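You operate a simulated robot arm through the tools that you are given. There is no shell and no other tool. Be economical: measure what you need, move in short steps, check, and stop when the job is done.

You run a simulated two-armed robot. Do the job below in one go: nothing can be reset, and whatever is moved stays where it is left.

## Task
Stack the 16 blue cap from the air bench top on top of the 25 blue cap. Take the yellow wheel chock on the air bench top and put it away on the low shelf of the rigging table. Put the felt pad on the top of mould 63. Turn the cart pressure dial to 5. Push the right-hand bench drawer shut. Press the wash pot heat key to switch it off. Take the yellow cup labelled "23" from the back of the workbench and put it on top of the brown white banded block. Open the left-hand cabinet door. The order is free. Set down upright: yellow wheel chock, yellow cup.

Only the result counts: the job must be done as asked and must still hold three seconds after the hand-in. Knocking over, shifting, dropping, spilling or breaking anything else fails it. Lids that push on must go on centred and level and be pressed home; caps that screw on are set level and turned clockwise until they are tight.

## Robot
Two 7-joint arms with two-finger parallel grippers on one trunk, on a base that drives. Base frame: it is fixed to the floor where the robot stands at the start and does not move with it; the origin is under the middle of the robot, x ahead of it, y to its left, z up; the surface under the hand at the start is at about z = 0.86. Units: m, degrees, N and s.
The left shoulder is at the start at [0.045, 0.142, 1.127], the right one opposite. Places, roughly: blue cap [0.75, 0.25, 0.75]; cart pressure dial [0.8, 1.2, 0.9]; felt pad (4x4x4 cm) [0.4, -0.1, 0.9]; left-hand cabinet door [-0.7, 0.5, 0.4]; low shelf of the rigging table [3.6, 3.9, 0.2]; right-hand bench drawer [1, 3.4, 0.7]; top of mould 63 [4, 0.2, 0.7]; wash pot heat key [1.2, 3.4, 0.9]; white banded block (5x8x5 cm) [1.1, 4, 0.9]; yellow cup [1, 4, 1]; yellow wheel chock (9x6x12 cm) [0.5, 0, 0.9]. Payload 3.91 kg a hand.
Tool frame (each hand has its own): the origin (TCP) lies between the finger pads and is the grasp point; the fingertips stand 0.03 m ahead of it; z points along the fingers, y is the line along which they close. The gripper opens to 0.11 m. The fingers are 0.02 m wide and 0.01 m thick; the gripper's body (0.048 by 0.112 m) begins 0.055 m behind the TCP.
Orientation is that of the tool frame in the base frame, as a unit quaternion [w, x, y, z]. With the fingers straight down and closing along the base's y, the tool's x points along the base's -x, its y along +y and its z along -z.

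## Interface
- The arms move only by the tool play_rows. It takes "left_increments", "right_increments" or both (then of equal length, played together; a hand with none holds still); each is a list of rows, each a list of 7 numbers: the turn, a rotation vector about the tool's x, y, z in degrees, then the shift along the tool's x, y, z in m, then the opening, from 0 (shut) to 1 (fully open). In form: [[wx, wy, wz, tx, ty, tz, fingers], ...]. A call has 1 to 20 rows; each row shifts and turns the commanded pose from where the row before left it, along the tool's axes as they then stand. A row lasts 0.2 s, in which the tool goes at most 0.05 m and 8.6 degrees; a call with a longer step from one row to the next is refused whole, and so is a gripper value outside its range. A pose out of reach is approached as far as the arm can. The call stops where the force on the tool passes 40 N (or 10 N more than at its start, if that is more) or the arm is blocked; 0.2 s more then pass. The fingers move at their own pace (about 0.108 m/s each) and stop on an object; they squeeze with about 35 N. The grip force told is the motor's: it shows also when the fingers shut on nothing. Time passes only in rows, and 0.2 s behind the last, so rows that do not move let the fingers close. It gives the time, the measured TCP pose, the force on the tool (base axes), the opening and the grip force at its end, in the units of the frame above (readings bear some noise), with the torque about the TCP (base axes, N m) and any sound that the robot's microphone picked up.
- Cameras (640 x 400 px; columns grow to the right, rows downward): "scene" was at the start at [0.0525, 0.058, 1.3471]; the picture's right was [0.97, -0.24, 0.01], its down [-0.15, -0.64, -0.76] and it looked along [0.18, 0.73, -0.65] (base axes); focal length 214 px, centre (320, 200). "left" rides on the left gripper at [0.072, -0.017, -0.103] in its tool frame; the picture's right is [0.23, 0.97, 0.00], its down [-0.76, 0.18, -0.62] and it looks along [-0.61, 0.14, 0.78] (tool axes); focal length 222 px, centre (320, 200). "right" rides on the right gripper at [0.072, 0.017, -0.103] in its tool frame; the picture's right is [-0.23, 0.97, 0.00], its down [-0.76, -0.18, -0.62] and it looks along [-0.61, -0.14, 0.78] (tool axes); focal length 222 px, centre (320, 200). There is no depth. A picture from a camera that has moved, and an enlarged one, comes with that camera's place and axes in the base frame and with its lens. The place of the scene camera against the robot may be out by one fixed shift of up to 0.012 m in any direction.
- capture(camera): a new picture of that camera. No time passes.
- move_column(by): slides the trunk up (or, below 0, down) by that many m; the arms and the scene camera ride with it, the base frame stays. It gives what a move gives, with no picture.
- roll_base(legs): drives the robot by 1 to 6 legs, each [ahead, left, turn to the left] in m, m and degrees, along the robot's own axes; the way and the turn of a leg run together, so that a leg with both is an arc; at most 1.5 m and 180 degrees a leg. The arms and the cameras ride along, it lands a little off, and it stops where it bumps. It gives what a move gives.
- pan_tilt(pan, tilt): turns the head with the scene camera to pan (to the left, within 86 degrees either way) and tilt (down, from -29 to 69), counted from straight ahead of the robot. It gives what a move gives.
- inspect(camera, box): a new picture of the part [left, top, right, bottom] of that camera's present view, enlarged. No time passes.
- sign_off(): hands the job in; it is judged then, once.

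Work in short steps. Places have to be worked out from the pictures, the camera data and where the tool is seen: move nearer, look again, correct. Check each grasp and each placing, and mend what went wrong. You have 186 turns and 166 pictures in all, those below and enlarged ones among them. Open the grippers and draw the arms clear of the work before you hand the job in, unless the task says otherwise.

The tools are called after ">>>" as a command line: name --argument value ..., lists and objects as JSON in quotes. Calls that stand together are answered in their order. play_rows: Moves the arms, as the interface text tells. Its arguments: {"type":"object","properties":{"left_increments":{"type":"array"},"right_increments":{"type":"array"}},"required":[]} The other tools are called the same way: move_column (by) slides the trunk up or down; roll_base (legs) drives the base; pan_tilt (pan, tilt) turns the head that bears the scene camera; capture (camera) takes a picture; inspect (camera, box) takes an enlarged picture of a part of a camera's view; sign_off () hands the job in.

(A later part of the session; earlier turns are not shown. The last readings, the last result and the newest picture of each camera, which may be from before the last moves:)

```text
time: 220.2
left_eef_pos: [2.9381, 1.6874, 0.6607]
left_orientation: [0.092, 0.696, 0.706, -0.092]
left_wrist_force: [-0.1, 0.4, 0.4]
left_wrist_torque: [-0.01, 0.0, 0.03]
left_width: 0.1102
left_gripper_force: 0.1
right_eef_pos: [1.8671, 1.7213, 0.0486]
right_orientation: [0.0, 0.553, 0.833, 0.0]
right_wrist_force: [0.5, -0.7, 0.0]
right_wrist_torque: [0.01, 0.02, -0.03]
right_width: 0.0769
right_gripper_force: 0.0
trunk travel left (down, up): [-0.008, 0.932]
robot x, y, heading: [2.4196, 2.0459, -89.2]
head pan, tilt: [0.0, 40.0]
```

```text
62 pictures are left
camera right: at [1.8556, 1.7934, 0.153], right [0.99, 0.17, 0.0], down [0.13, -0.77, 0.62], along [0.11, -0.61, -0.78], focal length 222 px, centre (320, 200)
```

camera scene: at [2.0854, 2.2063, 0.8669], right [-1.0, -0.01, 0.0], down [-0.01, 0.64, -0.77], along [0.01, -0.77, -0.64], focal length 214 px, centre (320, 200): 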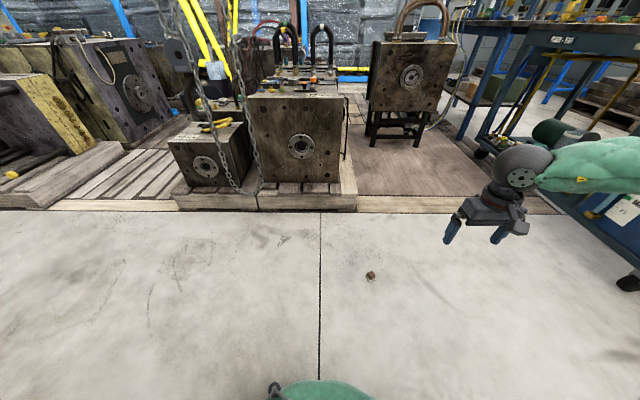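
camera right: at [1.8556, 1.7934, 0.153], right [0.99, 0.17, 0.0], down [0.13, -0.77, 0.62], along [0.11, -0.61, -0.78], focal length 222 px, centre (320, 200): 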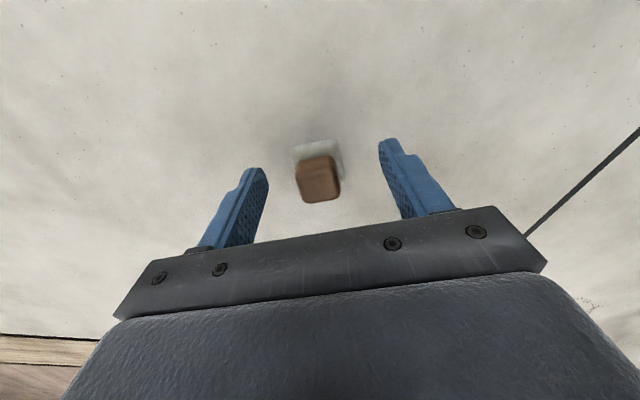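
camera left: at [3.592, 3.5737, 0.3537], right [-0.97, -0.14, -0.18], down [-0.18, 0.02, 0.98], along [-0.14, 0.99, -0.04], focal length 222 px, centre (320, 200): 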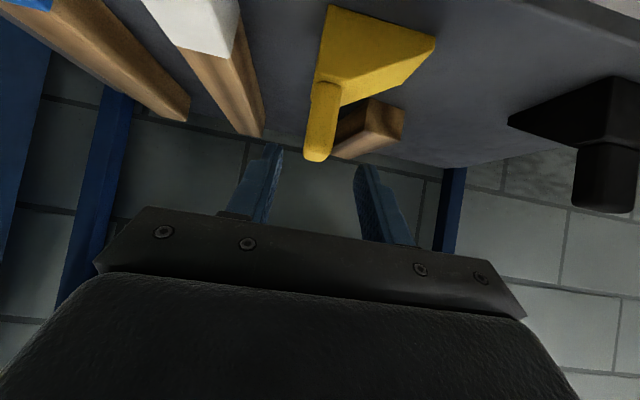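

Centred around the knob; closing and lifting.

>>> play_rows --right_increments '[[0, 0, 0, 0, 0, 0, 0], [0, 0, 0, 0, 0, 0, 0], [0, 0, 0, 0, 0, 0, 0], [0, 0, 0, 0, 0, -0.04, 0], [0, 0, 0, 0, 0, -0.045, 0], [0, 0, 0, 0, 0, -0.045, 0], [0, 0, 0, 0, 0, -0.045, 0]]'

>>> capture --camera "right"

```text
time: 221.8
left_eef_pos: [2.937, 1.6879, 0.6603]
left_orientation: [0.091, 0.696, 0.706, -0.09]
left_wrist_force: [-1.1, -0.1, 0.8]
left_wrist_torque: [0.06, 0.01, 0.01]
left_width: 0.1099
left_gripper_force: 0.0
right_eef_pos: [1.8683, 1.7225, 0.2259]
right_orientation: [0.0, 0.552, 0.834, 0.002]
right_wrist_force: [-0.1, -0.4, -1.2]
right_wrist_torque: [0.01, 0.0, 0.04]
right_width: 0.027
right_gripper_force: 35.5
trunk travel left (down, up): [-0.008, 0.932]
robot x, y, heading: [2.4189, 2.0442, -89.1]
head pan, tilt: [0.0, 40.0]
```

```text
61 pictures are left
camera right: at [1.8577, 1.7944, 0.3297], right [0.99, 0.17, 0.0], down [0.13, -0.77, 0.62], along [0.11, -0.61, -0.78], focal length 222 px, centre (320, 200)
```

right: 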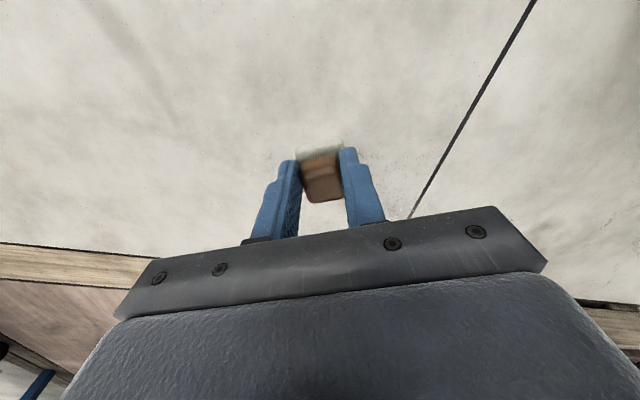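

Pad regained. I bring the right hand back in front, then drive to the aisle mouth at x≈3.32, facing +x.

>>> play_rows --right_increments '[[0, 0, 0, -0.0316, 0.0211, -0.02, 0], [0, 0, 0, -0.0316, 0.0211, -0.02, 0], [0, 0, 0, -0.0316, 0.0211, -0.02, 0], [0, 0, 0, -0.0316, 0.0211, -0.02, 0], [0, 0, 0, -0.0316, 0.0211, -0.02, 0], [0, 0, 0, -0.0316, 0.0211, -0.02, 0], [0, 0, 0, -0.0316, 0.0211, -0.02, 0], [0, 0, 0, -0.0316, 0.0211, -0.02, 0], [0, 0, 0, -0.0316, 0.0211, -0.02, 0], [0, 0, 0, -0.0316, 0.0211, -0.02, 0], [0, 0, 0, -0.0316, 0.0211, -0.02, 0], [0, 0, 7.4, 0, 0, 0, 0], [0, 0, 7.4, 0, 0, 0, 0], [0, 0, 7.4, 0, 0, 0, 0]]'

>>> roll_base --legs '[[-0.3, 0, 0], [0, 0.91, 0], [0, 0, 89]]'

>>> pan_tilt --pan -60 --tilt 35

>>> capture --camera "scene"

```text
time: 224.8
left_eef_pos: [2.9385, 1.6886, 0.6621]
left_orientation: [0.091, 0.695, 0.707, -0.091]
left_wrist_force: [-0.3, -0.5, 0.5]
left_wrist_torque: [-0.01, 0.0, 0.0]
left_width: 0.1097
left_gripper_force: 0.1
right_eef_pos: [2.2126, 1.4841, 0.4451]
right_orientation: [0.0, 0.703, 0.711, -0.001]
right_wrist_force: [-0.5, 0.2, -1.3]
right_wrist_torque: [0.04, 0.0, 0.02]
right_width: 0.027
right_gripper_force: 34.6
right hand out of reach, approached as far as the arm can: row 3, 4
trunk travel left (down, up): [-0.008, 0.932]
robot x, y, heading: [2.4188, 2.0439, -89.1]
head pan, tilt: [0.0, 40.0]
```

```text
time: 235.0
left_eef_pos: [3.6612, 2.888, 0.6604]
left_orientation: [0.13, -0.021, 0.991, 0.002]
left_wrist_force: [-0.1, 0.2, 0.2]
left_wrist_torque: [0.01, 0.04, 0.04]
left_width: 0.11
left_gripper_force: 0.2
right_eef_pos: [3.8847, 2.1659, 0.4421]
right_orientation: [0.0, -0.02, 1.0, 0.0]
right_wrist_force: [-0.1, 0.1, -0.6]
right_wrist_torque: [-0.01, 0.02, -0.04]
right_width: 0.0268
right_gripper_force: 35.1
trunk travel left (down, up): [-0.008, 0.932]
robot x, y, heading: [3.3273, 2.3578, 2.3]
head pan, tilt: [0.0, 40.0]
```

```text
time: 236.3
left_eef_pos: [3.6624, 2.8879, 0.6627]
left_orientation: [0.129, -0.02, 0.991, 0.002]
left_wrist_force: [0.2, -0.2, 0.3]
left_wrist_torque: [-0.02, -0.01, 0.01]
left_width: 0.1101
left_gripper_force: 0.1
right_eef_pos: [3.8854, 2.1669, 0.4429]
right_orientation: [0.0, -0.02, 1.0, 0.0]
right_wrist_force: [-0.2, -0.5, -0.9]
right_wrist_torque: [0.03, 0.02, -0.01]
right_width: 0.0268
right_gripper_force: 35.1
trunk travel left (down, up): [-0.008, 0.932]
robot x, y, heading: [3.3204, 2.3595, 2.3]
head pan, tilt: [-60.0, 35.0]
```

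```text
60 pictures are left
camera scene: at [3.4231, 2.2833, 0.7944], right [-0.85, -0.53, 0.0], down [-0.31, 0.49, -0.82], along [0.44, -0.69, -0.57], focal length 214 px, centre (320, 200)
```

scene: 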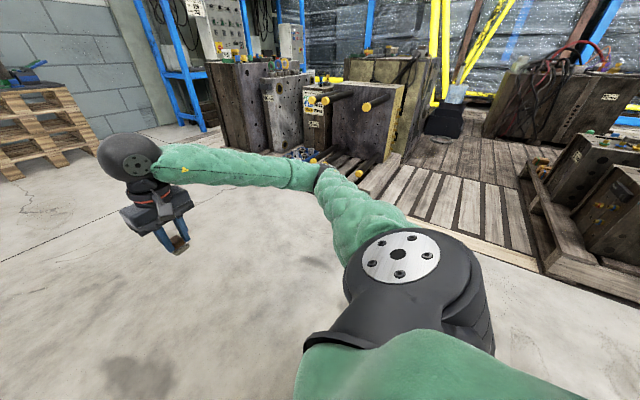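

I raise the trunk and right hand to clear the moulds, then sidestep slowly toward the boards.

>>> move_column --by 0.4

>>> play_rows --right_increments '[[0, 0, 0, 0, 0, -0.045, 0], [0, 0, 0, 0, 0, -0.045, 0], [0, 0, 0, 0, 0, -0.045, 0], [0, 0, 0, 0, 0, -0.045, 0], [0, 0, 0, 0, 0, -0.045, 0]]'

>>> roll_base --legs '[[0, 0, -2.3], [0, -0.75, 0]]'

>>> capture --camera "scene"

```text
time: 240.2
left_eef_pos: [3.6624, 2.8874, 1.0599]
left_orientation: [0.129, -0.021, 0.991, 0.002]
left_wrist_force: [0.0, 1.0, -0.3]
left_wrist_torque: [-0.04, 0.02, 0.0]
left_width: 0.11
left_gripper_force: 0.0
right_eef_pos: [3.885, 2.1671, 0.8432]
right_orientation: [0.0, -0.021, 1.0, 0.001]
right_wrist_force: [0.1, -0.2, -1.1]
right_wrist_torque: [-0.02, 0.03, 0.0]
right_width: 0.0269
right_gripper_force: 34.9
trunk travel left (down, up): [-0.408, 0.532]
robot x, y, heading: [3.3198, 2.3635, 2.2]
head pan, tilt: [-60.0, 35.0]
```

```text
time: 241.4
left_eef_pos: [3.6621, 2.8876, 1.0606]
left_orientation: [0.129, -0.022, 0.991, 0.002]
left_wrist_force: [-0.2, 0.4, -0.8]
left_wrist_torque: [-0.03, -0.04, 0.0]
left_width: 0.1101
left_gripper_force: 0.0
right_eef_pos: [3.8833, 2.1669, 1.066]
right_orientation: [0.0, -0.021, 1.0, -0.001]
right_wrist_force: [0.5, -0.2, -0.6]
right_wrist_torque: [-0.01, -0.02, -0.01]
right_width: 0.0268
right_gripper_force: 34.7
trunk travel left (down, up): [-0.408, 0.532]
robot x, y, heading: [3.3204, 2.3622, 2.2]
head pan, tilt: [-60.0, 35.0]
```

```text
time: 245.8
left_eef_pos: [3.6803, 2.1179, 1.0604]
left_orientation: [0.129, -0.003, 0.992, 0.0]
left_wrist_force: [0.1, 0.0, 0.0]
left_wrist_torque: [0.01, 0.01, -0.02]
left_width: 0.11
left_gripper_force: 0.1
right_eef_pos: [3.8767, 1.3898, 1.0644]
right_orientation: [0.0, -0.003, 1.0, 0.0]
right_wrist_force: [0.2, 0.3, -0.7]
right_wrist_torque: [0.0, 0.0, 0.0]
right_width: 0.0268
right_gripper_force: 34.8
trunk travel left (down, up): [-0.408, 0.532]
robot x, y, heading: [3.3217, 1.605, 0.4]
head pan, tilt: [-60.0, 35.0]
```

```text
59 pictures are left
camera scene: at [3.4209, 1.5236, 1.1944], right [-0.86, -0.5, 0.0], down [-0.29, 0.5, -0.82], along [0.41, -0.71, -0.57], focal length 214 px, centre (320, 200)
```

scene: 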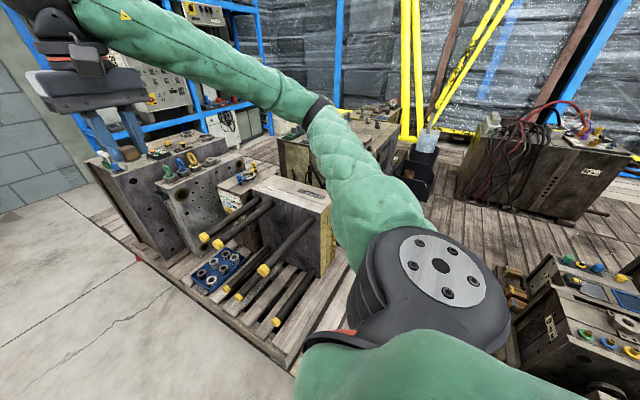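

Fine so far; another 30 cm sideways onto the boards.

>>> roll_base --legs '[[0, -0.3, 0]]'

```text
time: 247.9
left_eef_pos: [3.6802, 1.817, 1.0612]
left_orientation: [0.129, -0.006, 0.992, 0.0]
left_wrist_force: [-0.7, -0.1, -0.3]
left_wrist_torque: [0.0, -0.03, 0.0]
left_width: 0.1099
left_gripper_force: 0.0
right_eef_pos: [3.8794, 1.0884, 1.0659]
right_orientation: [0.0, -0.005, 1.0, 0.001]
right_wrist_force: [-0.4, -1.3, 0.0]
right_wrist_torque: [0.02, 0.03, 0.04]
right_width: 0.0269
right_gripper_force: 34.8
trunk travel left (down, up): [-0.408, 0.532]
robot x, y, heading: [3.3237, 1.3009, 0.6]
head pan, tilt: [-60.0, 35.0]
```

The boards are drivable. I continue to y≈0.55.

>>> roll_base --legs '[[0, -0.4, 0], [0, -0.35, 0]]'

>>> pan_tilt --pan -5 --tilt 45

>>> capture --camera "scene"

>>> capture --camera "right"

```text
time: 252.3
left_eef_pos: [3.6856, 1.0628, 1.062]
left_orientation: [0.129, -0.005, 0.992, 0.0]
left_wrist_force: [0.4, -0.8, 0.4]
left_wrist_torque: [0.03, 0.0, 0.02]
left_width: 0.11
left_gripper_force: 0.0
right_eef_pos: [3.8853, 0.3352, 1.0651]
right_orientation: [0.0, -0.006, 1.0, 0.001]
right_wrist_force: [1.0, -0.4, -0.9]
right_wrist_torque: [0.04, 0.02, 0.01]
right_width: 0.0269
right_gripper_force: 34.6
trunk travel left (down, up): [-0.408, 0.532]
robot x, y, heading: [3.3308, 0.5458, 0.4]
head pan, tilt: [-60.0, 35.0]
```

```text
time: 253.5
left_eef_pos: [3.6853, 1.0643, 1.0612]
left_orientation: [0.13, -0.006, 0.992, 0.0]
left_wrist_force: [0.4, -0.3, -1.4]
left_wrist_torque: [0.01, 0.0, 0.05]
left_width: 0.11
left_gripper_force: 0.1
right_eef_pos: [3.8843, 0.3366, 1.0652]
right_orientation: [0.0, -0.005, 1.0, 0.0]
right_wrist_force: [-0.6, -0.1, 0.3]
right_wrist_torque: [0.02, 0.04, -0.05]
right_width: 0.0268
right_gripper_force: 35.6
trunk travel left (down, up): [-0.408, 0.532]
robot x, y, heading: [3.3259, 0.5469, 0.3]
head pan, tilt: [-5.0, 45.0]
```

```text
58 pictures are left
camera scene: at [3.4644, 0.5369, 1.1796], right [-0.08, -1.0, 0.0], down [-0.7, 0.06, -0.71], along [0.7, -0.06, -0.71], focal length 214 px, centre (320, 200)
```

scene: 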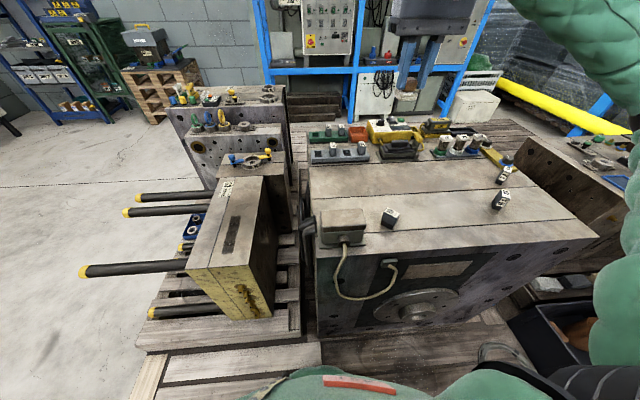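

```text
57 pictures are left
camera right: at [3.8137, 0.3509, 1.169], right [0.22, 0.98, 0.0], down [0.76, -0.17, 0.62], along [0.61, -0.14, -0.78], focal length 222 px, centre (320, 200)
```

right: 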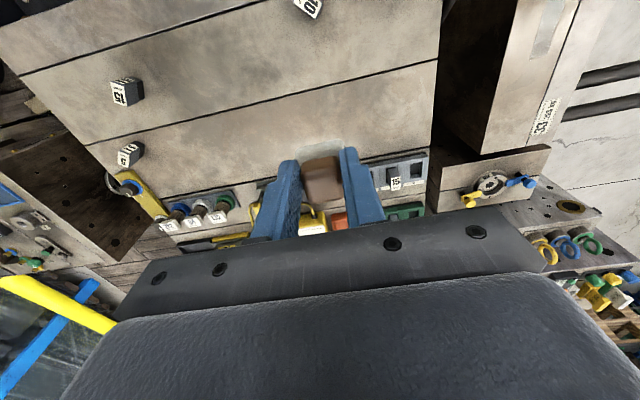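

I check the label to confirm this is mould 63.

>>> inspect --camera "scene" --box '[300, 110, 640, 330]'

>>> inspect --camera "right" --box '[0, 0, 450, 250]'

```text
1.82 times, centred on (470, 220) of scene
camera zoom: at [3.4644, 0.5369, 1.1796], right [-0.08, -1.0, 0.0], down [-0.7, 0.06, -0.71], along [0.7, -0.06, -0.71], focal length 390 px, centre (47, 164)
```

zoom: 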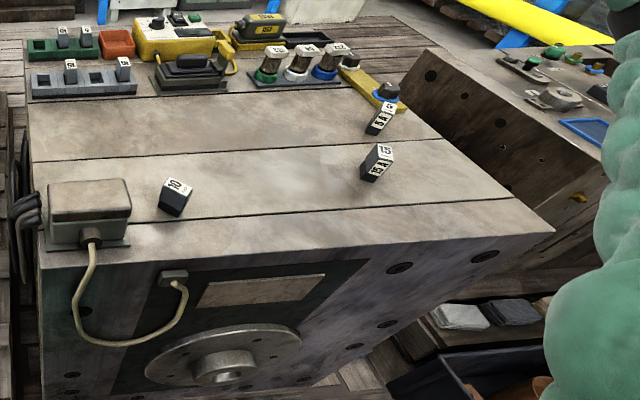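

```text
1.42 times, centred on (225, 125) of right
camera zoom: at [3.8137, 0.3509, 1.169], right [0.22, 0.98, 0.0], down [0.76, -0.17, 0.62], along [0.61, -0.14, -0.78], focal length 316 px, centre (455, 307)
```

zoom: 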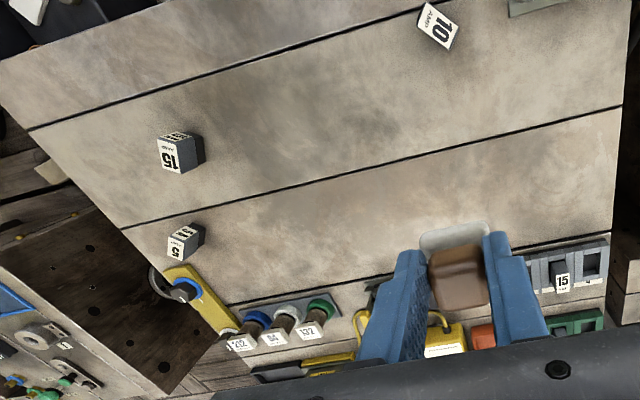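

This mould matches the given place. I move over a clear plank area (3.98, 0.28) and descend partway.

>>> play_rows --right_increments '[[0, 0, 0, -0.032, -0.019, 0, 0], [0, 0, 0, -0.032, -0.019, 0, 0], [0, 0, 0, -0.032, -0.019, 0, 0], [0, 0, 0, 0, 0, 0.045, 0], [0, 0, 0, 0, 0, 0.045, 0], [0, 0, 0, 0, 0, 0.045, 0], [0, 0, 0, 0, 0, 0.045, 0], [0, 0, 0, 0, 0, 0.03, 0]]'

>>> capture --camera "right"

>>> inspect --camera "scene" --box '[320, 80, 560, 240]'

```text
time: 255.3
left_eef_pos: [3.685, 1.0635, 1.0614]
left_orientation: [0.129, -0.006, 0.992, 0.001]
left_wrist_force: [0.1, -0.8, 0.2]
left_wrist_torque: [-0.03, -0.01, 0.03]
left_width: 0.11
left_gripper_force: 0.1
right_eef_pos: [3.9794, 0.2793, 0.8549]
right_orientation: [0.0, -0.005, 1.0, 0.0]
right_wrist_force: [0.2, 0.8, -0.2]
right_wrist_torque: [-0.03, 0.04, -0.01]
right_width: 0.0271
right_gripper_force: 34.7
trunk travel left (down, up): [-0.408, 0.532]
robot x, y, heading: [3.3278, 0.5483, 0.5]
head pan, tilt: [-5.0, 45.0]
```

```text
54 pictures are left
camera right: at [3.9086, 0.2933, 0.9582], right [0.22, 0.98, 0.0], down [0.76, -0.17, 0.62], along [0.61, -0.13, -0.78], focal length 222 px, centre (320, 200)
```

right: 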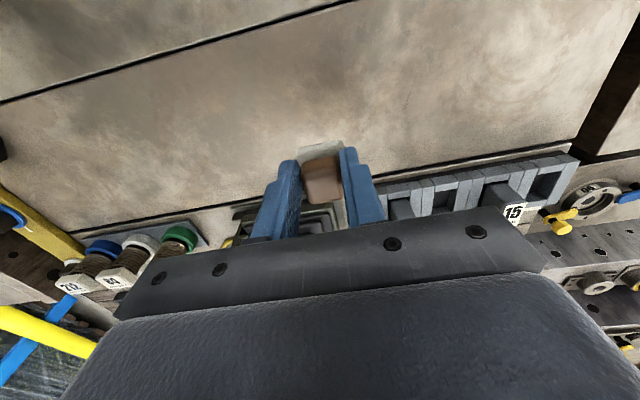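

```text
2.50 times, centred on (440, 160) of scene
camera zoom: at [3.4646, 0.5368, 1.1797], right [-0.08, -1.0, 0.0], down [-0.71, 0.06, -0.71], along [0.7, -0.06, -0.71], focal length 536 px, centre (20, 300)
```

zoom: 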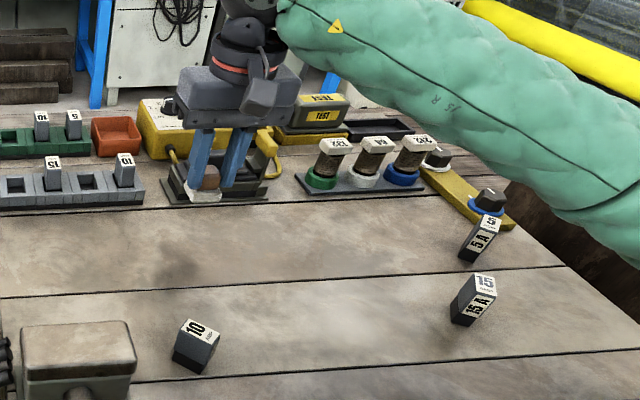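

Landing spot is clear. I shift 1.5 cm back and descend further.

>>> play_rows --right_increments '[[0, 0, 0, 0.015, 0, 0, 0], [0, 0, 0, 0, 0, 0.03, 0], [0, 0, 0, 0, 0, 0.02, 0], [0, 0, 0, 0, 0, 0.015, 0]]'

>>> inspect --camera "scene" --box '[320, 100, 480, 220]'

```text
time: 256.3
left_eef_pos: [3.685, 1.0644, 1.0608]
left_orientation: [0.129, -0.006, 0.992, 0.001]
left_wrist_force: [0.8, 0.0, -0.8]
left_wrist_torque: [0.0, 0.0, 0.02]
left_width: 0.1099
left_gripper_force: 0.1
right_eef_pos: [3.9665, 0.2783, 0.7906]
right_orientation: [0.0, -0.005, 1.0, 0.0]
right_wrist_force: [-0.1, -1.0, -0.6]
right_wrist_torque: [0.02, -0.02, 0.0]
right_width: 0.0267
right_gripper_force: 34.8
trunk travel left (down, up): [-0.408, 0.532]
robot x, y, heading: [3.3265, 0.5514, 0.0]
head pan, tilt: [-5.0, 45.0]
```

```text
3.33 times, centred on (400, 160) of scene
camera zoom: at [3.4644, 0.5369, 1.1797], right [-0.08, -1.0, 0.0], down [-0.71, 0.06, -0.71], along [0.7, -0.06, -0.71], focal length 715 px, centre (53, 333)
```

zoom: 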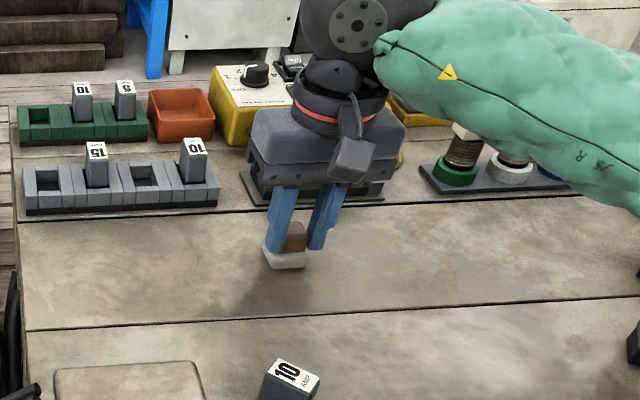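

>>> play_rows --right_increments '[[0, 0, 0, 0, 0, 0.012, 0], [0, 0, 0, 0, 0, 0.006, 0], [0, 0, 0, 0, 0, 0.004, 0], [0, 0, 0, 0, 0, 0.004, 0]]'

>>> inspect --camera "scene" --box '[360, 130, 440, 190]'

```text
time: 256.8
left_eef_pos: [3.6849, 1.0648, 1.0608]
left_orientation: [0.129, -0.006, 0.992, 0.0]
left_wrist_force: [-0.6, 0.2, 0.4]
left_wrist_torque: [-0.01, 0.03, 0.02]
left_width: 0.1099
left_gripper_force: 0.1
right_eef_pos: [3.9672, 0.279, 0.7834]
right_orientation: [0.006, -0.006, 1.0, 0.001]
right_wrist_force: [-4.2, 1.2, 21.1]
right_wrist_torque: [0.01, 0.07, 0.09]
right_width: 0.0268
right_gripper_force: 34.4
trunk travel left (down, up): [-0.408, 0.532]
robot x, y, heading: [3.3286, 0.5473, 0.5]
head pan, tilt: [-5.0, 45.0]
stopped in row 2 (right hand): the force on the tool passed its limit at 57 N (the readings are from after the stop); the commanded pose is now the measured one
```

```text
6.67 times, centred on (400, 160) of scene
camera zoom: at [3.4629, 0.5375, 1.1799], right [-0.08, -1.0, 0.0], down [-0.7, 0.06, -0.71], along [0.71, -0.06, -0.71], focal length 1430 px, centre (-213, 467)
```

zoom: 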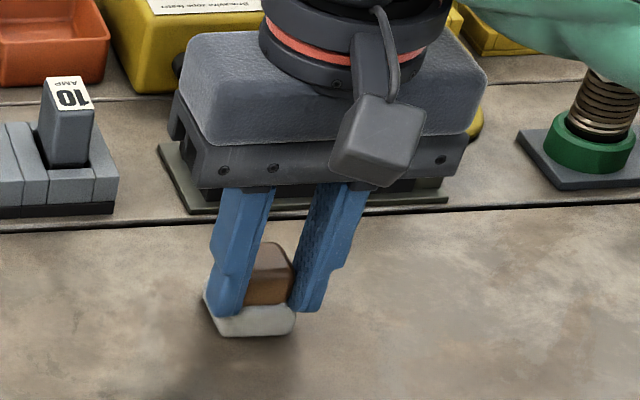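

Contact with the mould top (z≈0.735). I ease off, release and rise.

>>> play_rows --right_increments '[[0, 0, 0, 0, 0, -0.0015, 0], [0, 0, 0, 0, 0, 0, 0.3], [0, 0, 0, 0, 0, 0, 0.45], [0, 0, 0, 0, 0, 0, 0.5], [0, 0, 0, 0, 0, -0.03, 0.5], [0, 0, 0, 0, 0, -0.045, 0.5], [0, 0, 0, 0, 0, -0.045, 0.5], [0, 0, 0, 0, 0, -0.045, 0.5], [0, 0, 0, 0, 0, -0.045, 0.5], [0, 0, 0, 0, 0, -0.045, 0.5]]'

>>> capture --camera "right"

```text
time: 259.0
left_eef_pos: [3.6845, 1.0637, 1.0612]
left_orientation: [0.129, -0.006, 0.992, -0.001]
left_wrist_force: [-0.2, 0.7, 0.7]
left_wrist_torque: [-0.05, 0.0, 0.01]
left_width: 0.1102
left_gripper_force: 0.2
right_eef_pos: [3.9643, 0.2813, 1.0367]
right_orientation: [0.003, -0.005, 1.0, 0.0]
right_wrist_force: [0.5, -0.9, 0.5]
right_wrist_torque: [-0.01, 0.0, -0.01]
right_width: 0.0551
right_gripper_force: 0.0
trunk travel left (down, up): [-0.408, 0.532]
robot x, y, heading: [3.3242, 0.5463, 0.5]
head pan, tilt: [-5.0, 45.0]
```

```text
50 pictures are left
camera right: at [3.893, 0.2951, 1.1408], right [0.22, 0.98, 0.0], down [0.76, -0.17, 0.63], along [0.61, -0.14, -0.78], focal length 222 px, centre (320, 200)
```

right: 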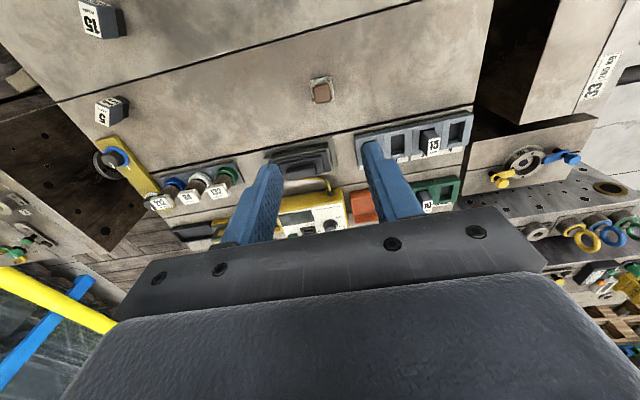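

The felt pad stands on the mould. Now I leave the aisle the same way and go to the workbench around (1, 3.5).

>>> roll_base --legs '[[0, 0.8, 0], [0, 1.02, 0], [-1.5, 0, 0], [-0.7, 0.05, 0], [0, 0, 89.5]]'

>>> play_rows --left_increments '[[0, 7.4, 0, 0, 0, 0, 1], [0, 7.4, 0, 0, 0, 0, 1]]'

>>> pan_tilt --pan 0 --tilt 25

>>> capture --camera "scene"

```text
time: 282.6
left_eef_pos: [0.5244, 2.6684, 1.0606]
left_orientation: [-0.09, 0.719, -0.683, -0.093]
left_wrist_force: [0.5, -0.8, 0.0]
left_wrist_torque: [0.02, 0.0, -0.03]
left_width: 0.1101
left_gripper_force: 0.1
right_eef_pos: [1.296, 2.9779, 1.0364]
right_orientation: [-0.001, 0.723, -0.69, -0.002]
right_wrist_force: [0.7, 0.1, 0.4]
right_wrist_torque: [0.01, 0.03, 0.0]
right_width: 0.0549
right_gripper_force: 0.0
trunk travel left (down, up): [-0.408, 0.532]
robot x, y, heading: [1.0562, 2.3341, 92.4]
head pan, tilt: [-5.0, 45.0]
```

```text
time: 283.2
left_eef_pos: [0.5392, 2.6569, 1.014]
left_orientation: [-0.029, 0.724, -0.689, -0.023]
left_wrist_force: [-0.7, -0.7, -0.6]
left_wrist_torque: [0.02, 0.02, 0.01]
left_width: 0.1098
left_gripper_force: 0.1
left hand out of reach, approached as far as the arm can: row 1, 2
right_eef_pos: [1.2969, 2.9776, 1.0373]
right_orientation: [-0.002, 0.723, -0.69, -0.003]
right_wrist_force: [-0.2, 0.3, 0.2]
right_wrist_torque: [0.06, 0.0, -0.03]
right_width: 0.055
right_gripper_force: 0.0
trunk travel left (down, up): [-0.408, 0.532]
robot x, y, heading: [1.0537, 2.33, 93.0]
head pan, tilt: [-5.0, 45.0]
```

```text
time: 284.0
left_eef_pos: [0.542, 2.6585, 1.0147]
left_orientation: [-0.029, 0.723, -0.69, -0.023]
left_wrist_force: [0.0, 0.0, 0.2]
left_wrist_torque: [-0.05, 0.01, -0.03]
left_width: 0.1099
left_gripper_force: 0.3
right_eef_pos: [1.2973, 2.9778, 1.0363]
right_orientation: [-0.001, 0.724, -0.69, -0.003]
right_wrist_force: [-0.8, -0.5, 0.1]
right_wrist_torque: [0.01, -0.04, -0.03]
right_width: 0.055
right_gripper_force: 0.2
trunk travel left (down, up): [-0.408, 0.532]
robot x, y, heading: [1.0524, 2.3319, 92.6]
head pan, tilt: [0.0, 25.0]
```

```text
49 pictures are left
camera scene: at [1.0512, 2.4685, 1.2101], right [1.0, 0.05, 0.0], down [0.02, -0.42, -0.91], along [-0.04, 0.9, -0.42], focal length 214 px, centre (320, 200)
```

scene: 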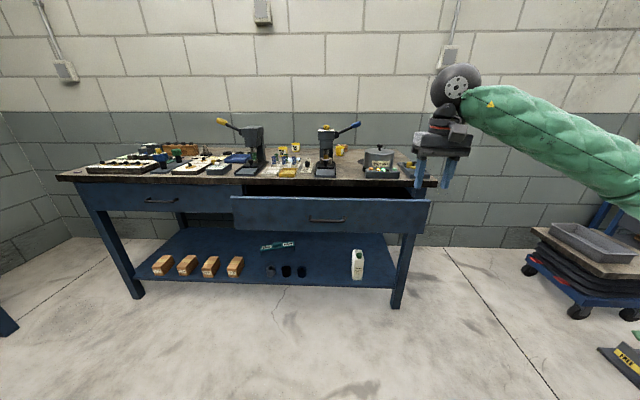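

Drawer on the right is open. I zoom in on the bench top.

>>> inspect --camera "scene" --box '[230, 110, 450, 240]'

```text
2.91 times, centred on (340, 175) of scene
camera zoom: at [1.0512, 2.4685, 1.2101], right [1.0, 0.05, 0.0], down [0.02, -0.42, -0.91], along [-0.04, 0.9, -0.42], focal length 624 px, centre (262, 273)
```

zoom: 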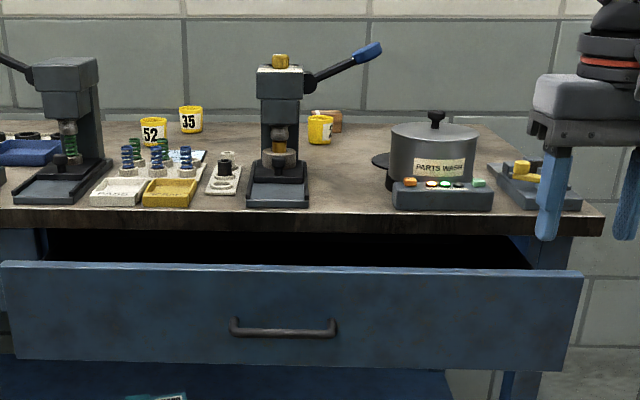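

I close the right fingers, pitch the hand forward and bring it in front of the open drawer, beside its handle.

>>> play_rows --right_increments '[[0, -8.5, 0, 0, 0, 0, 0], [0, -8.5, 0, 0, 0, 0, 0], [0, -8.5, 0, 0, 0, 0, 0], [0, -8.5, 0, 0, 0, 0, 0], [0, -8.5, 0, 0, 0, 0, 0], [0, -8.5, 0, 0, 0, 0, 0], [0, -8.5, 0, 0, 0, 0, 0], [0, 0, 0, 0.0266, 0.0109, 0.033, 0], [0, 0, 0, 0.0266, 0.0109, 0.033, 0], [0, 0, 0, 0.0266, 0.0109, 0.033, 0], [0, 0, 0, 0.0266, 0.0109, 0.033, 0], [0, 0, 0, 0.0266, 0.0109, 0.033, 0], [0, 0, 0, 0.0266, 0.0109, 0.033, 0], [0, 0, 0, 0.0266, 0.0109, 0.033, 0], [0, 0, 0, 0.0266, 0.0109, 0.033, 0]]'

>>> capture --camera "scene"

```text
time: 287.4
left_eef_pos: [0.5407, 2.6585, 1.0143]
left_orientation: [-0.029, 0.723, -0.69, -0.023]
left_wrist_force: [0.6, 0.5, -0.6]
left_wrist_torque: [-0.01, 0.02, 0.02]
left_width: 0.1101
left_gripper_force: 0.1
right_eef_pos: [1.2061, 3.0604, 0.6401]
right_orientation: [-0.301, 0.644, -0.623, -0.327]
right_wrist_force: [0.4, -1.3, -0.3]
right_wrist_torque: [0.03, 0.01, 0.02]
right_width: 0.0001
right_gripper_force: 35.1
trunk travel left (down, up): [-0.408, 0.532]
robot x, y, heading: [1.0522, 2.3291, 92.6]
head pan, tilt: [0.0, 25.0]
stopped in row 15 (right hand): the arm was blocked; the commanded pose is now the measured one
```

```text
47 pictures are left
camera scene: at [1.0517, 2.4681, 1.2102], right [1.0, 0.05, 0.0], down [0.02, -0.42, -0.91], along [-0.04, 0.91, -0.42], focal length 214 px, centre (320, 200)
```

scene: 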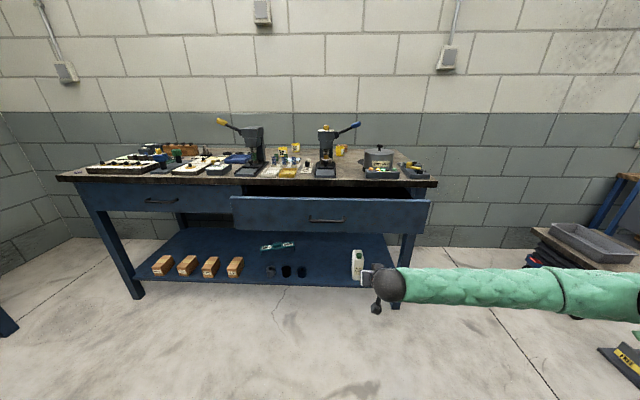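

I raise the hand 7 cm and advance toward the drawer front.

>>> play_rows --right_increments '[[0, 0, 0, -0.0278, 0, -0.0212, 0], [0, 0, 0, -0.0278, 0, -0.0212, 0], [0, 0, 0, -0.0242, 0, 0.0318, 0], [0, 0, 0, -0.0242, 0, 0.0318, 0], [0, 0, 0, -0.0242, 0, 0.0318, 0], [0, 0, 0, -0.0121, 0, 0.0159, 0]]'

>>> inspect --camera "scene" --box '[220, 130, 460, 290]'

```text
time: 288.8
left_eef_pos: [0.5402, 2.6584, 1.014]
left_orientation: [-0.029, 0.723, -0.69, -0.023]
left_wrist_force: [0.3, -0.1, 0.8]
left_wrist_torque: [-0.02, 0.01, 0.01]
left_width: 0.1098
left_gripper_force: 0.1
right_eef_pos: [1.2021, 3.2017, 0.7094]
right_orientation: [-0.302, 0.643, -0.623, -0.327]
right_wrist_force: [-0.2, 1.0, 0.5]
right_wrist_torque: [0.02, -0.01, 0.02]
right_width: 0.0
right_gripper_force: 35.2
trunk travel left (down, up): [-0.408, 0.532]
robot x, y, heading: [1.0513, 2.3316, 92.6]
head pan, tilt: [0.0, 25.0]
```

```text
2.50 times, centred on (340, 210) of scene
camera zoom: at [1.051, 2.4687, 1.2102], right [1.0, 0.04, 0.0], down [0.02, -0.42, -0.91], along [-0.04, 0.91, -0.42], focal length 536 px, centre (270, 175)
```

zoom: 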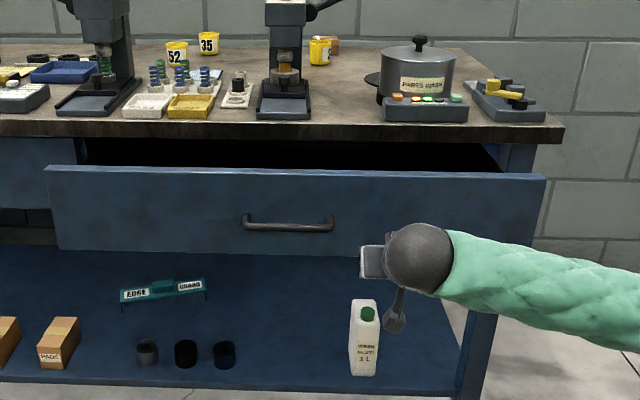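

I raise the fingertips to z≈0.755 (mid-face) and push forward in small steps.

>>> play_rows --right_increments '[[0, 0, 0, -0.0258, 0, -0.0197, 0], [0, 0, 0, -0.0258, 0, -0.0197, 0], [0, 0, 0, -0.0121, 0, 0.0159, 0], [0, 0, 0, -0.0121, 0, 0.0159, 0], [0, 0, 0, -0.0121, 0, 0.0159, 0], [0, 0, 0, -0.0121, 0, 0.0159, 0]]'

>>> inspect --camera "scene" --box '[220, 130, 460, 290]'

```text
time: 290.2
left_eef_pos: [0.5401, 2.659, 1.0139]
left_orientation: [-0.03, 0.724, -0.689, -0.023]
left_wrist_force: [-0.8, -0.4, -0.5]
left_wrist_torque: [0.02, -0.01, 0.04]
left_width: 0.11
left_gripper_force: 0.1
right_eef_pos: [1.1968, 3.2815, 0.7738]
right_orientation: [-0.301, 0.645, -0.622, -0.327]
right_wrist_force: [0.4, 0.3, 0.2]
right_wrist_torque: [-0.01, -0.04, 0.01]
right_width: 0.0002
right_gripper_force: 35.2
trunk travel left (down, up): [-0.408, 0.532]
robot x, y, heading: [1.0514, 2.3314, 92.8]
head pan, tilt: [0.0, 25.0]
```

```text
2.50 times, centred on (340, 210) of scene
camera zoom: at [1.0508, 2.469, 1.2101], right [1.0, 0.05, 0.0], down [0.02, -0.42, -0.91], along [-0.04, 0.91, -0.42], focal length 536 px, centre (270, 175)
```

zoom: 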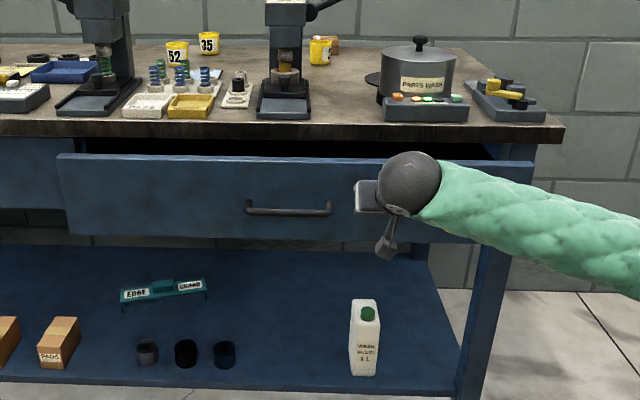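

The drawer is sliding in easily; I keep pushing.

>>> play_rows --right_increments '[[0, 0, 0, -0.0121, 0, 0.0159, 0], [0, 0, 0, -0.0121, 0, 0.0159, 0], [0, 0, 0, -0.0121, 0, 0.0159, 0], [0, 0, 0, -0.0121, 0, 0.0159, 0], [0, 0, 0, -0.0121, 0, 0.0159, 0], [0, 0, 0, -0.0121, 0, 0.0159, 0], [0, 0, 0, -0.0121, 0, 0.0159, 0], [0, 0, 0, -0.0121, 0, 0.0159, 0], [0, 0, 0, -0.0121, 0, 0.0159, 0], [0, 0, 0, -0.0121, 0, 0.0159, 0]]'

>>> inspect --camera "scene" --box '[100, 130, 460, 290]'

```text
time: 291.5
left_eef_pos: [0.5421, 2.6582, 1.0138]
left_orientation: [-0.029, 0.723, -0.69, -0.022]
left_wrist_force: [1.1, 0.0, 0.2]
left_wrist_torque: [0.0, 0.01, -0.02]
left_width: 0.11
left_gripper_force: 0.0
right_eef_pos: [1.1959, 3.3787, 0.7758]
right_orientation: [-0.3, 0.645, -0.623, -0.326]
right_wrist_force: [0.7, -16.5, 5.5]
right_wrist_torque: [-0.05, -0.06, -0.03]
right_width: 0.0
right_gripper_force: 34.7
trunk travel left (down, up): [-0.408, 0.532]
robot x, y, heading: [1.0542, 2.3332, 92.3]
head pan, tilt: [0.0, 25.0]
stopped in row 6 (right hand): the force on the tool passed its limit at 86 N (the readings are from after the stop); the commanded pose is now the measured one
```

```text
1.78 times, centred on (280, 210) of scene
camera zoom: at [1.0512, 2.4679, 1.2104], right [1.0, 0.04, 0.0], down [0.02, -0.42, -0.91], along [-0.04, 0.91, -0.42], focal length 381 px, centre (391, 182)
```

zoom: 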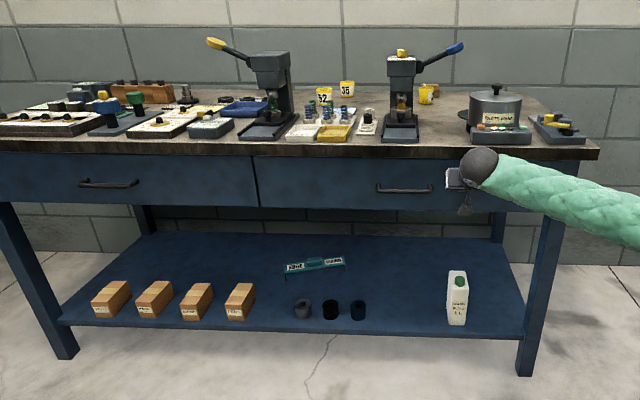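

Drawer is flush shut. I withdraw the hand, raise the trunk and look at the wash-pot keys and cups closer.

>>> play_rows --right_increments '[[0, 0, 0, 0.0242, 0, -0.0318, 0], [0, 0, 0, 0.0242, 0, -0.0318, 0], [0, 0, 0, 0.0242, 0, -0.0318, 0]]'

>>> move_column --by 0.3

>>> roll_base --legs '[[0.3, 0, -2.5]]'

>>> pan_tilt --pan -5 --tilt 35

>>> inspect --camera "scene" --box '[240, 80, 440, 230]'

```text
time: 292.3
left_eef_pos: [0.5416, 2.6596, 1.0141]
left_orientation: [-0.029, 0.723, -0.69, -0.023]
left_wrist_force: [0.7, -0.3, 0.1]
left_wrist_torque: [0.02, -0.03, 0.0]
left_width: 0.1099
left_gripper_force: 0.1
right_eef_pos: [1.2019, 3.2572, 0.7766]
right_orientation: [-0.301, 0.644, -0.623, -0.326]
right_wrist_force: [0.0, -1.1, 0.2]
right_wrist_torque: [-0.05, 0.01, 0.02]
right_width: 0.0
right_gripper_force: 34.7
trunk travel left (down, up): [-0.408, 0.532]
robot x, y, heading: [1.0558, 2.3326, 92.4]
head pan, tilt: [0.0, 25.0]
```

```text
time: 295.3
left_eef_pos: [0.5415, 2.66, 1.313]
left_orientation: [-0.029, 0.724, -0.689, -0.023]
left_wrist_force: [-0.4, 0.7, 0.2]
left_wrist_torque: [0.03, 0.0, -0.01]
left_width: 0.1098
left_gripper_force: 0.0
right_eef_pos: [1.2029, 3.2578, 1.0767]
right_orientation: [-0.3, 0.645, -0.624, -0.324]
right_wrist_force: [0.9, -1.0, -0.2]
right_wrist_torque: [0.01, 0.0, -0.02]
right_width: 0.0001
right_gripper_force: 34.6
trunk travel left (down, up): [-0.708, 0.232]
robot x, y, heading: [1.0554, 2.3259, 92.3]
head pan, tilt: [0.0, 25.0]
```

```text
time: 297.3
left_eef_pos: [0.5473, 2.9799, 1.3146]
left_orientation: [-0.03, 0.709, -0.704, -0.022]
left_wrist_force: [-0.1, -0.1, -1.1]
left_wrist_torque: [-0.04, -0.03, -0.02]
left_width: 0.11
left_gripper_force: 0.0
right_eef_pos: [1.2324, 3.5499, 1.0759]
right_orientation: [0.307, -0.631, 0.637, 0.318]
right_wrist_force: [-0.2, 0.9, -0.6]
right_wrist_torque: [-0.05, -0.01, 0.01]
right_width: 0.0002
right_gripper_force: 35.0
trunk travel left (down, up): [-0.708, 0.232]
robot x, y, heading: [1.0471, 2.6287, 90.2]
head pan, tilt: [0.0, 25.0]
```

```text
time: 298.1
left_eef_pos: [0.5477, 2.9796, 1.3117]
left_orientation: [-0.029, 0.709, -0.704, -0.023]
left_wrist_force: [0.8, -0.2, -0.8]
left_wrist_torque: [0.0, 0.01, 0.02]
left_width: 0.1098
left_gripper_force: 0.0
right_eef_pos: [1.2338, 3.5485, 1.0758]
right_orientation: [0.306, -0.632, 0.637, 0.318]
right_wrist_force: [-0.9, 1.0, 0.0]
right_wrist_torque: [-0.01, 0.0, 0.01]
right_width: 0.0
right_gripper_force: 34.6
trunk travel left (down, up): [-0.708, 0.232]
robot x, y, heading: [1.0437, 2.6312, 90.5]
head pan, tilt: [-5.0, 35.0]
```

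```text
2.67 times, centred on (340, 155) of scene
camera zoom: at [1.0577, 2.7633, 1.4945], right [1.0, -0.08, 0.0], down [-0.05, -0.57, -0.82], along [0.07, 0.82, -0.57], focal length 572 px, centre (267, 320)
```

zoom: 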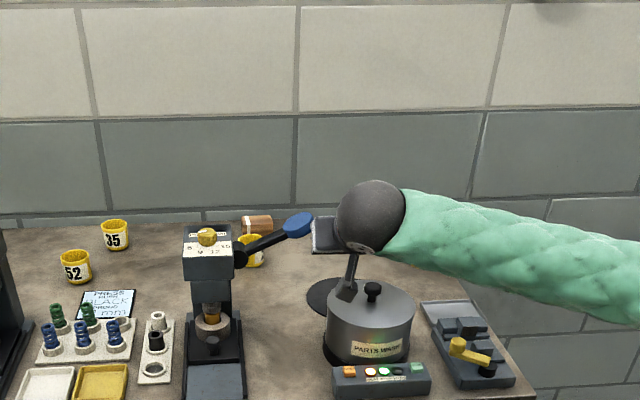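

>>> inspect --camera "scene" --box '[335, 195, 405, 240]'

```text
8.89 times, centred on (370, 218) of scene
camera zoom: at [1.0577, 2.7633, 1.4945], right [1.0, -0.08, 0.0], down [-0.05, -0.57, -0.82], along [0.07, 0.82, -0.57], focal length 1906 px, centre (-124, 44)
```

zoom: 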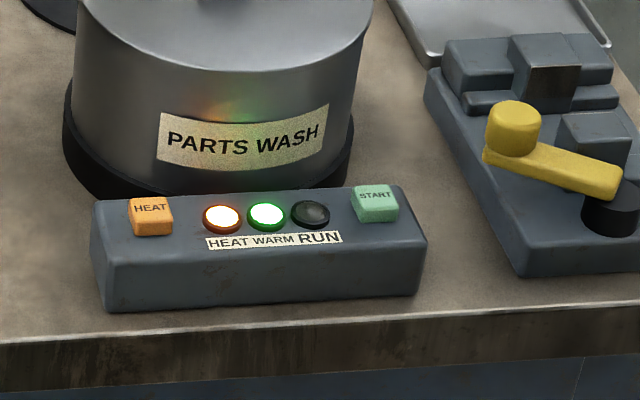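

HEAT key (orange, lit) is near (1.237, 3.41), top z≈0.945. I pull the right hand back over it and turn it vertical, fingers closed.

>>> play_rows --right_increments '[[0, 0, 0, 0.0285, 0, -0.037, 0], [0, 0, 0, 0.0285, 0, -0.037, 0], [0, 0, 0, 0.0285, 0, -0.037, 0], [0, 8.5, 0, 0, 0, 0, 0], [0, 8.5, 0, 0, 0, 0, 0], [0, 8.5, 0, 0, 0, 0, 0], [0, 8.5, 0, 0, 0, 0, 0], [0, 8.5, 0, 0, 0, 0, 0], [0, 8.5, 0, 0, 0, 0, 0], [0, 3.0, 0, 0, 0, 0, 0]]'

>>> capture --camera "right"

```text
time: 300.3
left_eef_pos: [0.548, 2.9787, 1.3152]
left_orientation: [-0.029, 0.708, -0.705, -0.022]
left_wrist_force: [-0.2, 0.9, 0.4]
left_wrist_torque: [-0.02, 0.01, 0.05]
left_width: 0.1101
left_gripper_force: 0.0
right_eef_pos: [1.2336, 3.4096, 1.0773]
right_orientation: [0.015, 0.708, -0.706, 0.003]
right_wrist_force: [0.1, 0.5, -0.3]
right_wrist_torque: [-0.04, 0.02, 0.02]
right_width: 0.0
right_gripper_force: 35.4
trunk travel left (down, up): [-0.708, 0.232]
robot x, y, heading: [1.044, 2.6304, 90.2]
head pan, tilt: [-5.0, 35.0]
```

```text
41 pictures are left
camera right: at [1.22, 3.3384, 1.1825], right [-0.97, 0.23, 0.01], down [0.19, 0.78, 0.6], along [0.13, 0.59, -0.8], focal length 222 px, centre (320, 200)
```

right: 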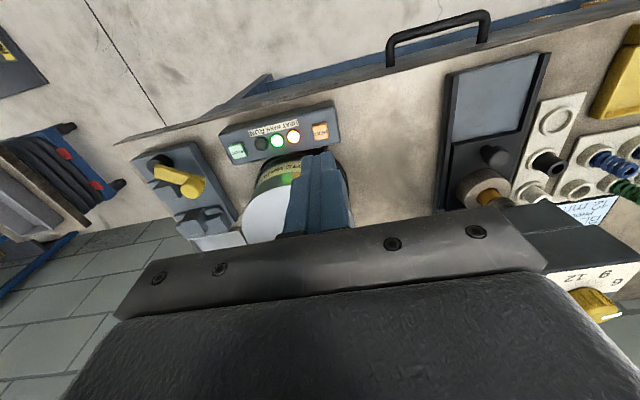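

Key seen at ≈(1.237, 3.418). I centre and descend to just above, then press in small steps.

>>> play_rows --right_increments '[[0, 0, 0, -0.008, -0.0035, 0.03, 0], [0, 0, 0, 0, 0, 0.03, 0], [0, 0, 0, 0, 0, 0.025, 0], [0, 0, 0, 0, 0, 0.006, 0], [0, 0, 0, 0, 0, 0.004, 0], [0, 0, 0, 0, 0, 0.003, 0]]'

>>> inspect --camera "scene" --box '[335, 195, 405, 240]'

```text
time: 301.7
left_eef_pos: [0.549, 2.9792, 1.3136]
left_orientation: [-0.03, 0.709, -0.704, -0.022]
left_wrist_force: [0.7, 0.0, -0.5]
left_wrist_torque: [0.0, 0.0, 0.01]
left_width: 0.1099
left_gripper_force: 0.0
right_eef_pos: [1.2348, 3.4151, 0.9775]
right_orientation: [0.015, 0.707, -0.707, 0.003]
right_wrist_force: [-0.2, 0.1, 0.7]
right_wrist_torque: [-0.04, 0.05, 0.0]
right_width: 0.0001
right_gripper_force: 35.0
trunk travel left (down, up): [-0.708, 0.232]
robot x, y, heading: [1.048, 2.6292, 90.2]
head pan, tilt: [-5.0, 35.0]
```

```text
8.89 times, centred on (370, 218) of scene
camera zoom: at [1.0577, 2.7635, 1.4944], right [1.0, -0.08, 0.0], down [-0.05, -0.57, -0.82], along [0.07, 0.82, -0.57], focal length 1906 px, centre (-124, 44)
```

zoom: 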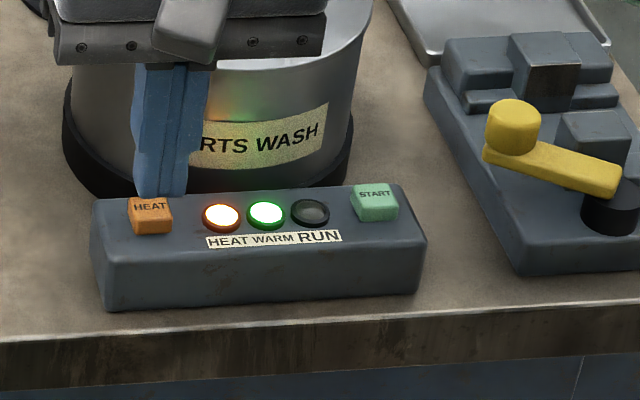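

Finger is a few mm right of and above the key; I shift 4 mm left, 3 mm nearer, and press down.

>>> play_rows --right_increments '[[0, 0, 0, 0.003, 0.004, 0, 0], [0, 0, 0, 0, 0, 0.003, 0], [0, 0, 0, 0, 0, 0.003, 0], [0, 0, 0, 0, 0, 0.002, 0]]'

>>> inspect --camera "scene" --box '[335, 195, 405, 240]'

```text
time: 302.7
left_eef_pos: [0.5482, 2.9793, 1.315]
left_orientation: [-0.03, 0.709, -0.704, -0.023]
left_wrist_force: [-0.6, 0.4, 0.5]
left_wrist_torque: [0.0, -0.02, 0.02]
left_width: 0.1103
left_gripper_force: 0.0
right_eef_pos: [1.231, 3.4109, 0.9716]
right_orientation: [0.015, 0.707, -0.707, 0.003]
right_wrist_force: [-0.2, -0.3, -0.4]
right_wrist_torque: [0.03, -0.01, -0.02]
right_width: 0.0
right_gripper_force: 35.0
trunk travel left (down, up): [-0.708, 0.232]
robot x, y, heading: [1.0452, 2.6309, 90.2]
head pan, tilt: [-5.0, 35.0]
```

```text
8.89 times, centred on (370, 218) of scene
camera zoom: at [1.0576, 2.7634, 1.4944], right [1.0, -0.08, 0.0], down [-0.05, -0.57, -0.82], along [0.07, 0.82, -0.57], focal length 1906 px, centre (-124, 44)
```

zoom: 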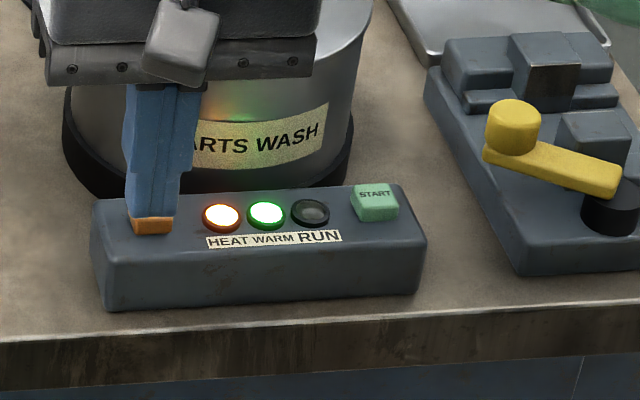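

Right over the key; pressing down in 2 mm steps.

>>> play_rows --right_increments '[[0, 0, 0, 0, 0, 0.002, 0], [0, 0, 0, 0, 0, 0.002, 0], [0, 0, 0, 0, 0, 0.002, 0]]'

```text
time: 303.5
left_eef_pos: [0.547, 2.9784, 1.3141]
left_orientation: [-0.029, 0.709, -0.704, -0.023]
left_wrist_force: [-0.7, -0.4, -0.2]
left_wrist_torque: [0.03, 0.04, -0.02]
left_width: 0.1098
left_gripper_force: 0.0
right_eef_pos: [1.2302, 3.4112, 0.9644]
right_orientation: [0.015, 0.707, -0.707, 0.003]
right_wrist_force: [-0.4, 0.3, 1.3]
right_wrist_torque: [0.0, 0.02, 0.01]
right_width: 0.0
right_gripper_force: 34.6
trunk travel left (down, up): [-0.708, 0.232]
robot x, y, heading: [1.0441, 2.6308, 90.1]
head pan, tilt: [-5.0, 35.0]
```

>>> play_rows --right_increments '[[0, 0, 0, 0, 0, 0.002, 0], [0, 0, 0, 0, 0, 0.002, 0], [0, 0, 0, 0, 0, 0.002, 0]]'

>>> inspect --camera "scene" --box '[335, 195, 405, 240]'

```text
time: 304.3
left_eef_pos: [0.5477, 2.979, 1.3126]
left_orientation: [-0.029, 0.709, -0.704, -0.021]
left_wrist_force: [0.0, 1.0, 0.7]
left_wrist_torque: [-0.02, 0.02, 0.0]
left_width: 0.11
left_gripper_force: 0.0
right_eef_pos: [1.2303, 3.4114, 0.9579]
right_orientation: [0.016, 0.708, -0.706, 0.003]
right_wrist_force: [-0.4, 0.0, 0.0]
right_wrist_torque: [-0.01, -0.03, 0.0]
right_width: 0.0
right_gripper_force: 35.1
trunk travel left (down, up): [-0.708, 0.232]
robot x, y, heading: [1.0477, 2.6312, 90.3]
head pan, tilt: [-5.0, 35.0]
```

```text
8.89 times, centred on (370, 218) of scene
camera zoom: at [1.0576, 2.7634, 1.4944], right [1.0, -0.08, 0.0], down [-0.05, -0.57, -0.82], along [0.07, 0.82, -0.57], focal length 1906 px, centre (-124, 44)
```

zoom: 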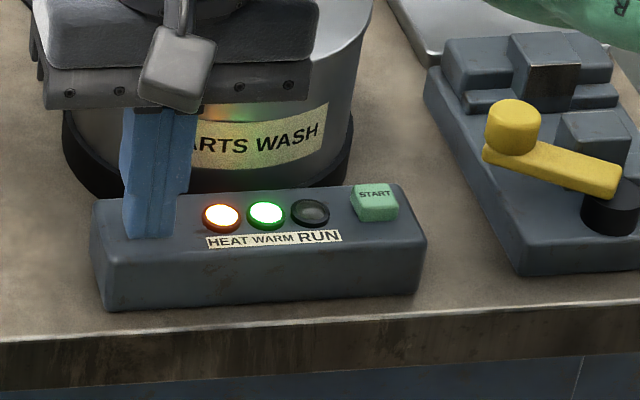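

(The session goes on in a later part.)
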